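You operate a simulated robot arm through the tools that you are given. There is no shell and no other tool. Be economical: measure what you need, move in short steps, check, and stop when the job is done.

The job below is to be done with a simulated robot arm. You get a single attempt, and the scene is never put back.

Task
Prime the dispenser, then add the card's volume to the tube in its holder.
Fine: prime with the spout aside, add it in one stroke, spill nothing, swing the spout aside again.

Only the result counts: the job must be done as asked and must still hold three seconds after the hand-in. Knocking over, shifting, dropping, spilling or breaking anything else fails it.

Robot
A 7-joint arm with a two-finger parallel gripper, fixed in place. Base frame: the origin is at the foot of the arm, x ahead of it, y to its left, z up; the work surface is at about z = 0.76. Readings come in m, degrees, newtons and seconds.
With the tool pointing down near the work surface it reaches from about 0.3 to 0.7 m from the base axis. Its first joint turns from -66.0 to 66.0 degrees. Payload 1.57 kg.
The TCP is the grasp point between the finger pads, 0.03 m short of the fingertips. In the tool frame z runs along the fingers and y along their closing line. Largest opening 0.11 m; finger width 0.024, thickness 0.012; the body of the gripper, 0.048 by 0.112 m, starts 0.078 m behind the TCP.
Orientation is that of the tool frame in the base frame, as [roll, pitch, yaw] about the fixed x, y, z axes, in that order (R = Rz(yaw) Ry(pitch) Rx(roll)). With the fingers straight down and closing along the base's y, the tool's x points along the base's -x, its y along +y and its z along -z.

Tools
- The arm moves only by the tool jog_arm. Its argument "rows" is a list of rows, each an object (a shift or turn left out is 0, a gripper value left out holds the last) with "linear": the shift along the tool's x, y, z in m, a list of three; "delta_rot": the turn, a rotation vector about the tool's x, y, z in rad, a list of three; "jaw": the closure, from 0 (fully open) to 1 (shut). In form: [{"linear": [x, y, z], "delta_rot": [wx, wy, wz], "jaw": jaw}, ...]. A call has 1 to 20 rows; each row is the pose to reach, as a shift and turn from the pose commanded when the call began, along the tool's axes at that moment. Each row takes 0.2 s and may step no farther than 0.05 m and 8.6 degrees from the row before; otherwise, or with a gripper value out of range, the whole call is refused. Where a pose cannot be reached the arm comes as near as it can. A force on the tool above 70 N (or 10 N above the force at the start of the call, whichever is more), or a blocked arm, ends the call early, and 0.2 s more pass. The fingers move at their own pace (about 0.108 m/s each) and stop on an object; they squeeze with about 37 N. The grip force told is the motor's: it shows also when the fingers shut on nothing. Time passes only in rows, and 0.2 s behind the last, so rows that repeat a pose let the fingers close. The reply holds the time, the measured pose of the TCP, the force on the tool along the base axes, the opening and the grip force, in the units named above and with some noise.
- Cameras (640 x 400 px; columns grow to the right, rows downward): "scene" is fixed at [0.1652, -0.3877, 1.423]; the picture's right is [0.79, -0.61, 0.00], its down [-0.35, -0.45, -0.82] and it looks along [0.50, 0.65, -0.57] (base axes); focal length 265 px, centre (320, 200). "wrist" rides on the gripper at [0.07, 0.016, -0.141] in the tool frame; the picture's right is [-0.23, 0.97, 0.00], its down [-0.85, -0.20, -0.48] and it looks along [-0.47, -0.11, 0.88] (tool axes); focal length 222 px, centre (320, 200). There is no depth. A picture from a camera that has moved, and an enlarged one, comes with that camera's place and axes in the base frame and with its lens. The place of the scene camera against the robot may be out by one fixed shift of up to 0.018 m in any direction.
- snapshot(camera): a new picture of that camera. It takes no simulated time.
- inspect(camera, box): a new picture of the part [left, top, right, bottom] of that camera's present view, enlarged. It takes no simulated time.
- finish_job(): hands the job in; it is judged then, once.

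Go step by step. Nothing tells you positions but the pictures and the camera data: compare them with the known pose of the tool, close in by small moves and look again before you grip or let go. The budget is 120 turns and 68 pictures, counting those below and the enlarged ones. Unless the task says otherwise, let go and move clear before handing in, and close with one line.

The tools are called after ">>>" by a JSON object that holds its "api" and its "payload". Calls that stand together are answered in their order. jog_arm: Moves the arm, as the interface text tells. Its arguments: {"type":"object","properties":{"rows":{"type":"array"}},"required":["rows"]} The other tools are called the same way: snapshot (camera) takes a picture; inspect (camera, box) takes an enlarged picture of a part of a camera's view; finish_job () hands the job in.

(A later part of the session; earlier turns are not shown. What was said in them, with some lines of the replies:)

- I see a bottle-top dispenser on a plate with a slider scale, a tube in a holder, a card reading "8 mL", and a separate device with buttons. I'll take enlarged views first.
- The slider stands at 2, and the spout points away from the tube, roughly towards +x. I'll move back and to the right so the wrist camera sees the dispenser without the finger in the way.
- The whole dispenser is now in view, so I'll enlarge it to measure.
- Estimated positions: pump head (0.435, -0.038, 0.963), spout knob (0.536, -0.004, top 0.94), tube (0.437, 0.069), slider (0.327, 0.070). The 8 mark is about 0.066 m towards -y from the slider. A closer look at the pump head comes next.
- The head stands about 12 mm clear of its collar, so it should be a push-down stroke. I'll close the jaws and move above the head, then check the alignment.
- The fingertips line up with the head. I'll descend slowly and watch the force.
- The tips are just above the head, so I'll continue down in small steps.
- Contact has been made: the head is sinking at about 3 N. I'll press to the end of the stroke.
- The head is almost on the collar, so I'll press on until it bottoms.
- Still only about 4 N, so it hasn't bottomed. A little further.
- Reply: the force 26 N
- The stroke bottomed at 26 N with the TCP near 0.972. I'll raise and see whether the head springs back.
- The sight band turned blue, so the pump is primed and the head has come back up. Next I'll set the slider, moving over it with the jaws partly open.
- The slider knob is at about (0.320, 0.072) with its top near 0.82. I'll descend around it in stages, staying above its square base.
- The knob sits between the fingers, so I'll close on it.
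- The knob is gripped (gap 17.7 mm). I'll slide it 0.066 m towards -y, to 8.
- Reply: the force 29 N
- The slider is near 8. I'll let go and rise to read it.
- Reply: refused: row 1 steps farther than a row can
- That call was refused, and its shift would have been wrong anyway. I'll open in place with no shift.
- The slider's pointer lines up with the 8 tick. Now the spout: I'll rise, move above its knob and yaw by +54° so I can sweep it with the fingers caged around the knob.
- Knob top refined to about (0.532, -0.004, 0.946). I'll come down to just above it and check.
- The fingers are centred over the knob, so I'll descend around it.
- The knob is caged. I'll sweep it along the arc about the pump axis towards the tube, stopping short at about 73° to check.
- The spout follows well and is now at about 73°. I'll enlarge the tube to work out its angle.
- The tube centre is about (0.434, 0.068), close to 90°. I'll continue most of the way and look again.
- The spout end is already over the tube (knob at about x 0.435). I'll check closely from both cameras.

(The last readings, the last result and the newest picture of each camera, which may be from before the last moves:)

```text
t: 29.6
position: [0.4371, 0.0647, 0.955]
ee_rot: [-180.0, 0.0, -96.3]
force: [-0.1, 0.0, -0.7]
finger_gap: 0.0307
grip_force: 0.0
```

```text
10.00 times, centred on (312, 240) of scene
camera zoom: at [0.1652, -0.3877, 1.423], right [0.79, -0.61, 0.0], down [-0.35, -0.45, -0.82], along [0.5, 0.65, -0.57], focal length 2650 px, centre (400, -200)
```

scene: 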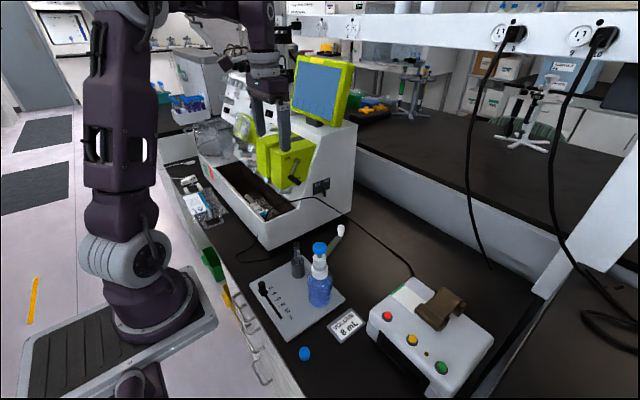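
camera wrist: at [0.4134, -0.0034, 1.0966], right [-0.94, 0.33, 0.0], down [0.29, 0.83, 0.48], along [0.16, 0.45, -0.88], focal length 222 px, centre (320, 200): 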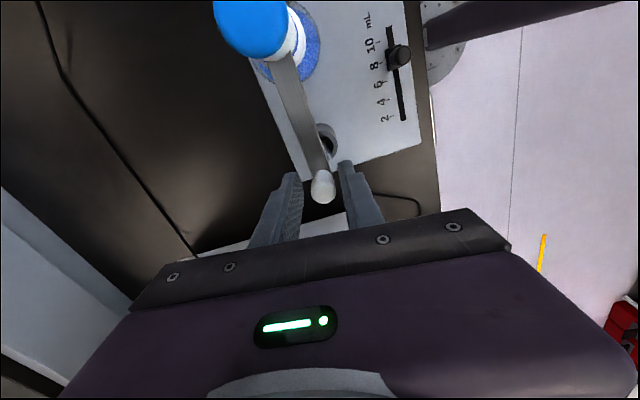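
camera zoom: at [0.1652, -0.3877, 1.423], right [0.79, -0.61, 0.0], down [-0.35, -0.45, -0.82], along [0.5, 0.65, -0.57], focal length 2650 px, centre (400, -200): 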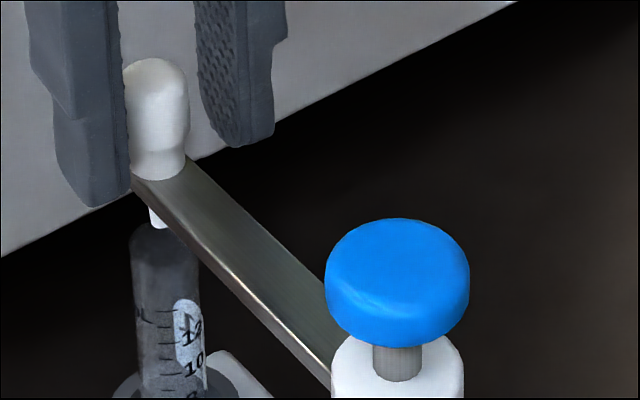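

The nozzle sits directly over the tube mouth. I'll lift clear, close the jaws and move above the pump head.

>>> {"api": "jog_arm", "payload": {"rows": [{"linear": [0, 0, -0.02]}, {"linear": [0, 0, -0.05]}, {"linear": [0, 0, -0.09]}, {"linear": [0.03, -0.003, -0.09], "jaw": 1}, {"linear": [0.065, -0.006, -0.09], "jaw": 1}, {"linear": [0.09, -0.0095, -0.09], "jaw": 1}, {"linear": [0.1023, -0.0095, -0.09], "jaw": 1}, {"linear": [0.1023, -0.0095, -0.06], "jaw": 1}, {"linear": [0.1023, -0.0095, -0.055], "jaw": 1}, {"linear": [0.1023, -0.0095, -0.055], "jaw": 1}]}}

>>> {"api": "inspect", "payload": {"camera": "scene", "box": [270, 190, 374, 268]}}

>>> {"api": "snapshot", "payload": {"camera": "wrist"}}

```text
t: 31.8
position: [0.4355, -0.0374, 1.0105]
ee_rot: [-180.0, 0.0, -96.2]
force: [-1.0, -0.1, -0.3]
finger_gap: 0.0001
grip_force: 21.1
```

```text
5.13 times, centred on (322, 229) of scene
camera zoom: at [0.1652, -0.3877, 1.423], right [0.79, -0.61, 0.0], down [-0.35, -0.45, -0.82], along [0.5, 0.65, -0.57], focal length 1359 px, centre (310, 51)
```

zoom: 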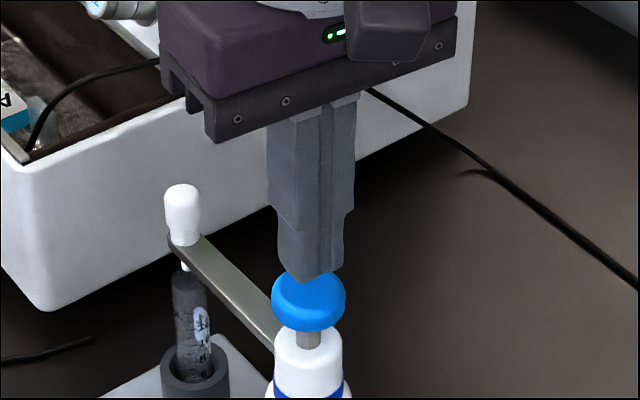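

```text
21 pictures are left
camera wrist: at [0.4125, -0.1063, 1.1519], right [-0.94, 0.33, 0.0], down [0.29, 0.83, 0.48], along [0.16, 0.45, -0.88], focal length 222 px, centre (320, 200)
```

wrist: 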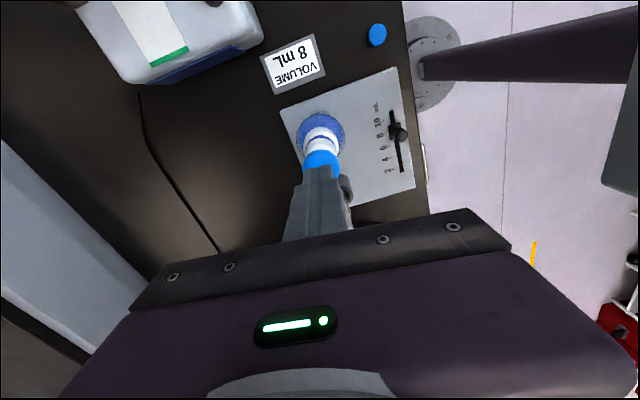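

The spout has stayed over the tube and the tips are centred over the head. I'll press the full stroke in one smooth motion.

>>> {"api": "jog_arm", "payload": {"rows": [{"linear": [0, 0, 0.006]}, {"linear": [0, 0, 0.012]}, {"linear": [0, 0, 0.0145]}, {"linear": [0, 0, 0.017]}, {"linear": [0, 0, 0.0195]}, {"linear": [0, 0, 0.022]}, {"linear": [0, 0, 0.0245]}, {"linear": [0, 0, 0.027]}, {"linear": [0, 0, 0.0295]}, {"linear": [0, 0, 0.032]}, {"linear": [0, 0, 0.0345]}, {"linear": [0, 0, 0.037]}, {"linear": [0, 0, 0.039]}, {"linear": [0, 0, 0.041]}, {"linear": [0, 0, 0.0425]}, {"linear": [0, 0, 0.0435]}, {"linear": [0, 0, 0.0435]}, {"linear": [0, 0, 0.0435]}]}}

>>> {"api": "inspect", "payload": {"camera": "scene", "box": [280, 210, 360, 290]}}

```text
t: 35.1
position: [0.4363, -0.0373, 0.9696]
ee_rot: [-179.6, -0.1, -96.1]
force: [-15.7, 5.2, 53.6]
finger_gap: 0.0
grip_force: 21.2
stopped in row 16: the force on the tool passed its limit (the readings are from after the stop); the commanded pose is now the measured one
```

```text
5.00 times, centred on (320, 250) of scene
camera zoom: at [0.1638, -0.3874, 1.4233], right [0.79, -0.61, 0.0], down [-0.35, -0.45, -0.82], along [0.5, 0.65, -0.57], focal length 1325 px, centre (320, -50)
```

zoom: 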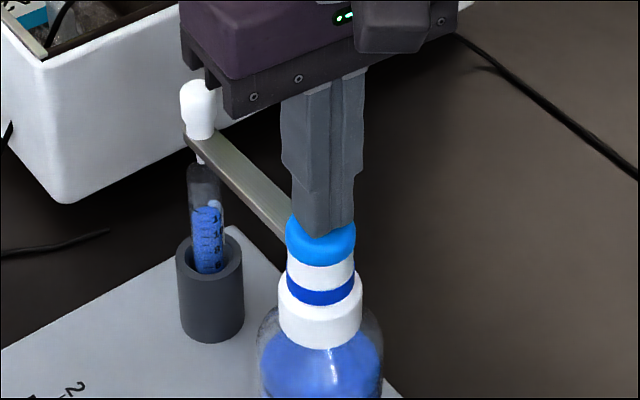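

The stroke bottomed firmly and the tube now holds blue liquid. I'll raise straight up.

>>> {"api": "jog_arm", "payload": {"rows": [{"linear": [0, 0, -0.004]}, {"linear": [0, 0, -0.009]}, {"linear": [0, 0, -0.014]}, {"linear": [0, 0, -0.02]}, {"linear": [0, 0, -0.03]}, {"linear": [0, 0, -0.05]}, {"linear": [0, 0, -0.075]}, {"linear": [0, 0, -0.075], "jaw": 0.65}, {"linear": [0, 0, -0.075], "jaw": 0.65}]}}

>>> {"api": "inspect", "payload": {"camera": "scene", "box": [280, 210, 360, 290]}}

```text
t: 37.1
position: [0.4373, -0.0386, 1.0423]
ee_rot: [-179.8, 0.1, -96.1]
force: [-1.2, -0.2, -1.0]
finger_gap: 0.0383
grip_force: 0.1
```

```text
5.00 times, centred on (320, 250) of scene
camera zoom: at [0.1652, -0.3877, 1.423], right [0.79, -0.61, 0.0], down [-0.35, -0.45, -0.82], along [0.5, 0.65, -0.57], focal length 1325 px, centre (320, -50)
```

zoom: 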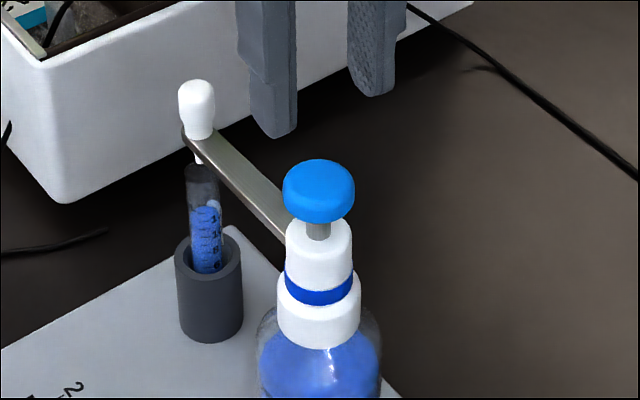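

The pump head is back up. I'll return over the spout knob with the jaws open 38 mm.

>>> {"api": "jog_arm", "payload": {"rows": [{"linear": [-0.03, 0.003, -0.01]}, {"linear": [-0.065, 0.007, -0.01]}, {"linear": [-0.09, 0.0113, -0.01]}, {"linear": [-0.102, 0.0125, -0.01]}, {"linear": [-0.102, 0.0125, 0.03]}, {"linear": [-0.102, 0.0125, 0.045]}, {"linear": [-0.102, 0.0125, 0.045]}]}}

>>> {"api": "snapshot", "payload": {"camera": "wrist"}}

>>> {"api": "inspect", "payload": {"camera": "scene", "box": [270, 190, 350, 270]}}

```text
t: 38.7
position: [0.4343, 0.0652, 0.9981]
ee_rot: [-179.8, 0.0, -96.1]
force: [-0.7, -0.4, 0.2]
finger_gap: 0.0386
grip_force: 0.0
```

```text
18 pictures are left
camera wrist: at [0.4108, -0.0035, 1.1395], right [-0.94, 0.33, 0.0], down [0.29, 0.83, 0.48], along [0.16, 0.45, -0.88], focal length 222 px, centre (320, 200)
```

wrist: 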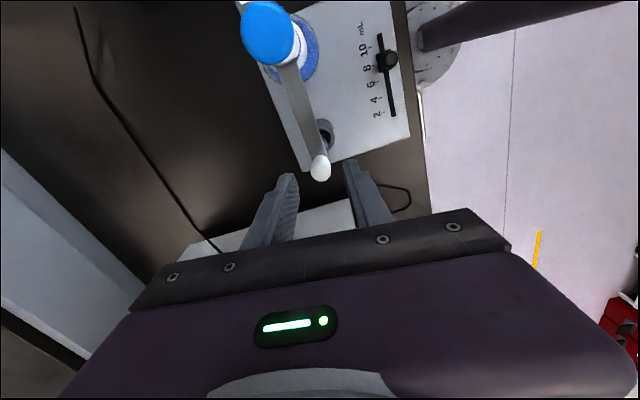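

```text
5.00 times, centred on (310, 230) of scene
camera zoom: at [0.1652, -0.3877, 1.423], right [0.79, -0.61, 0.0], down [-0.35, -0.45, -0.82], along [0.5, 0.65, -0.57], focal length 1325 px, centre (370, 50)
```

zoom: 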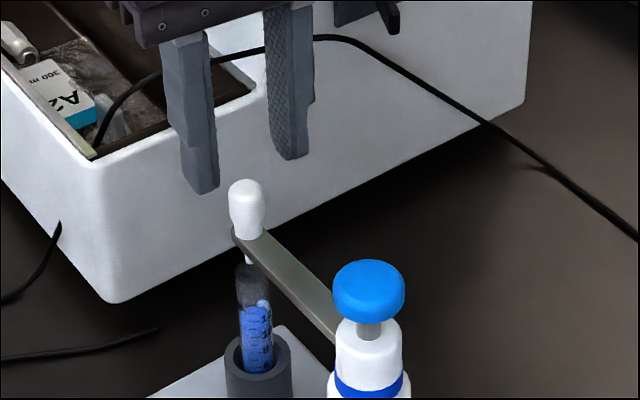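

The fingers are centred over the knob. I'll descend, narrow the cage slightly and sweep the spout back to its aside position at about 20°.

>>> {"api": "jog_arm", "payload": {"rows": [{"linear": [0, 0, 0.015]}, {"linear": [0, 0, 0.03]}, {"linear": [0, 0, 0.043]}, {"linear": [0, 0, 0.043], "jaw": 0.72}, {"linear": [0, 0, 0.043], "jaw": 0.72}]}}

>>> {"api": "inspect", "payload": {"camera": "wrist", "box": [220, 120, 420, 245]}}

```text
t: 39.9
position: [0.4349, 0.0641, 0.9548]
ee_rot: [-179.7, 0.0, -96.1]
force: [0.0, -0.4, -0.7]
finger_gap: 0.0309
grip_force: 0.1
```

```text
3.20 times, centred on (320, 182) of wrist
camera zoom: at [0.4114, -0.0037, 1.0967], right [-0.94, 0.33, 0.0], down [0.29, 0.83, 0.48], along [0.16, 0.45, -0.88], focal length 711 px, centre (320, 256)
```

zoom: 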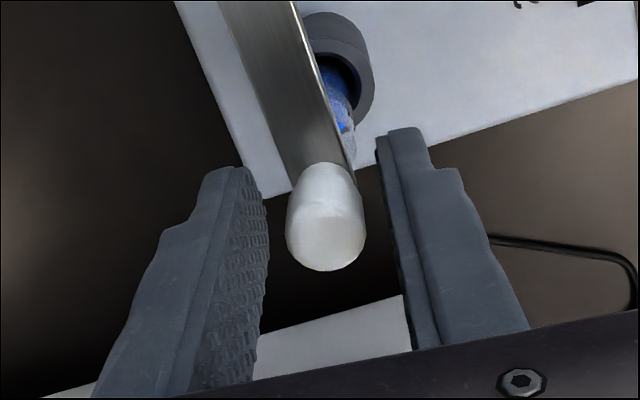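

>>> {"api": "jog_arm", "payload": {"rows": [{"linear": [0.0003, -0.008, 0]}, {"linear": [0.0006, -0.0145, 0], "delta_rot": [0, 0, 0.035]}, {"linear": [0.0006, -0.0209, 0], "delta_rot": [0, 0, 0.07]}, {"linear": [0.0017, -0.028, 0], "delta_rot": [0, 0, 0.105]}, {"linear": [0.0028, -0.0352, 0], "delta_rot": [0, 0, 0.14]}, {"linear": [0.0047, -0.0421, 0], "delta_rot": [0, 0, 0.175]}, {"linear": [0.0069, -0.0489, 0], "delta_rot": [0, 0, 0.21]}, {"linear": [0.0099, -0.0555, 0], "delta_rot": [0, 0, 0.245]}, {"linear": [0.0131, -0.062, 0], "delta_rot": [0, 0, 0.28]}, {"linear": [0.0168, -0.068, 0], "delta_rot": [0, 0, 0.315]}, {"linear": [0.0208, -0.074, 0], "delta_rot": [0, 0, 0.35]}, {"linear": [0.0255, -0.0796, 0], "delta_rot": [0, 0, 0.385]}, {"linear": [0.0304, -0.0849, 0], "delta_rot": [0, 0, 0.42]}, {"linear": [0.0357, -0.0898, 0], "delta_rot": [0, 0, 0.455]}, {"linear": [0.0412, -0.0944, 0], "delta_rot": [0, 0, 0.49]}, {"linear": [0.0472, -0.0984, 0], "delta_rot": [0, 0, 0.525]}, {"linear": [0.0532, -0.1022, 0], "delta_rot": [0, 0, 0.56]}, {"linear": [0.0581, -0.1046, 0], "delta_rot": [0, 0, 0.59]}, {"linear": [0.063, -0.1069, 0], "delta_rot": [0, 0, 0.62]}, {"linear": [0.063, -0.1069, 0], "delta_rot": [0, 0, 0.62]}]}}

>>> {"api": "snapshot", "payload": {"camera": "wrist"}}

>>> {"api": "inspect", "payload": {"camera": "scene", "box": [270, 190, 382, 274]}}

```text
t: 44.1
position: [0.5344, -0.0113, 0.9556]
ee_rot: [-179.8, 0.0, -131.7]
force: [0.0, -0.6, 0.7]
finger_gap: 0.031
grip_force: 0.1
```

```text
15 pictures are left
camera wrist: at [0.4757, -0.0515, 1.0973], right [-0.58, 0.82, 0.0], down [0.72, 0.51, 0.48], along [0.39, 0.28, -0.88], focal length 222 px, centre (320, 200)
```

wrist: 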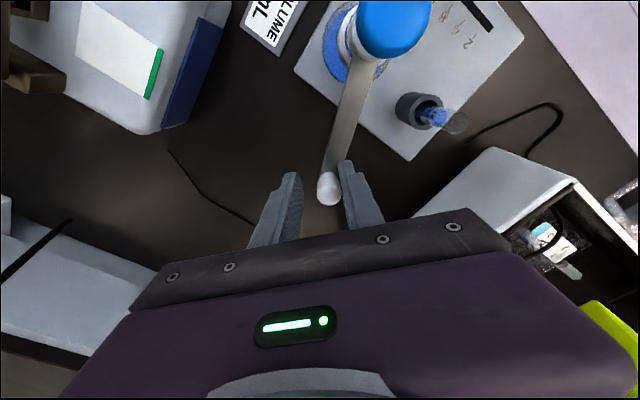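

```text
4.76 times, centred on (326, 232) of scene
camera zoom: at [0.1652, -0.3877, 1.423], right [0.79, -0.61, 0.0], down [-0.35, -0.45, -0.82], along [0.5, 0.65, -0.57], focal length 1262 px, centre (291, 48)
```

zoom: 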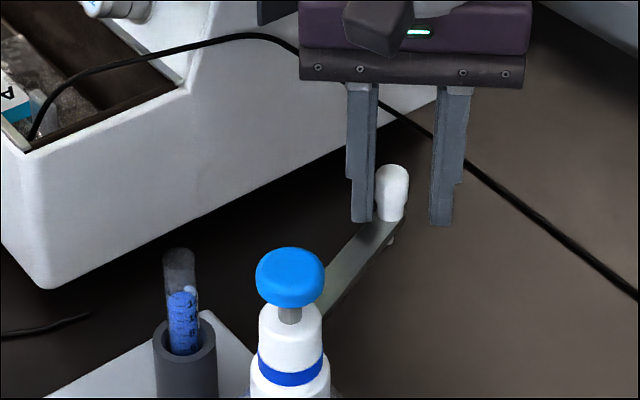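

The spout is back at its original aside position. I'll open a little, rise clear and check the whole scene.

>>> {"api": "jog_arm", "payload": {"rows": [{"jaw": 0.6}, {"jaw": 0.6}, {"linear": [0, 0, -0.02]}, {"linear": [0, 0, -0.05]}, {"linear": [0, 0, -0.09]}, {"linear": [0, 0, -0.13]}, {"linear": [0, 0, -0.17]}, {"linear": [0, 0, -0.17]}]}}

>>> {"api": "snapshot", "payload": {"camera": "wrist"}}

>>> {"api": "inspect", "payload": {"camera": "scene", "box": [230, 200, 390, 360]}}

>>> {"api": "inspect", "payload": {"camera": "scene", "box": [284, 225, 344, 285]}}

```text
t: 45.9
position: [0.5344, -0.0099, 1.1253]
ee_rot: [-179.9, 0.1, -131.6]
force: [0.6, -0.5, -0.1]
finger_gap: 0.0439
grip_force: 0.1
```

```text
13 pictures are left
camera wrist: at [0.4749, -0.051, 1.2669], right [-0.58, 0.82, 0.0], down [0.72, 0.51, 0.48], along [0.39, 0.28, -0.88], focal length 222 px, centre (320, 200)
```

wrist: 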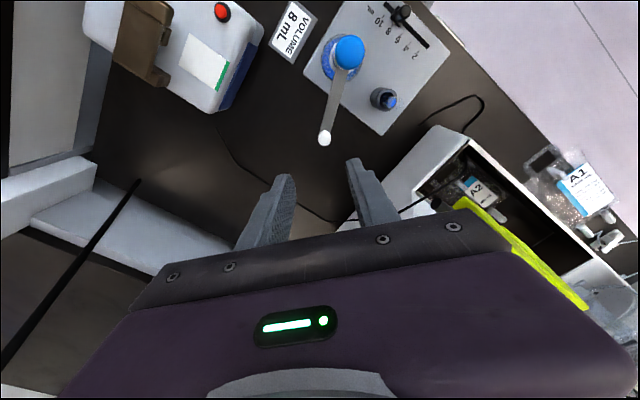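

```text
2.50 times, centred on (310, 280) of scene
camera zoom: at [0.1652, -0.3877, 1.423], right [0.79, -0.61, 0.0], down [-0.35, -0.45, -0.82], along [0.5, 0.65, -0.57], focal length 662 px, centre (345, 0)
```

zoom: 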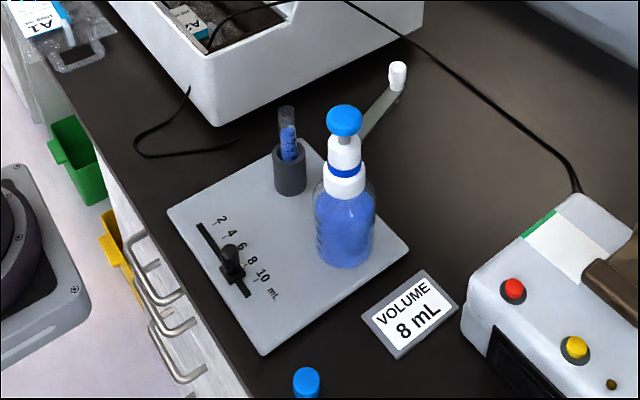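

```text
6.67 times, centred on (314, 255) of scene
camera zoom: at [0.1652, -0.3877, 1.423], right [0.79, -0.61, 0.0], down [-0.35, -0.45, -0.82], along [0.5, 0.65, -0.57], focal length 1766 px, centre (360, -167)
```

zoom: 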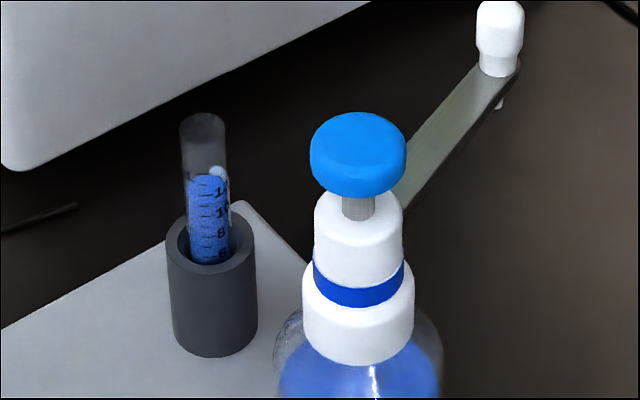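

The spout is back aside with the pump primed and nothing visibly spilled or moved. The tube received its single stroke with the dispenser set at 8 mL, so I'm handing in.

>>> {"api": "finish_job", "payload": {}}

```text
The job is handed in.
```

I primed the dispenser with the spout aside, then added one stroke to the tube at the 8 mL setting. The spout is back aside and I saw no spills. I judged the volume from the slider's pointer at 8, because the holder hides the lower part of the tube's scale.
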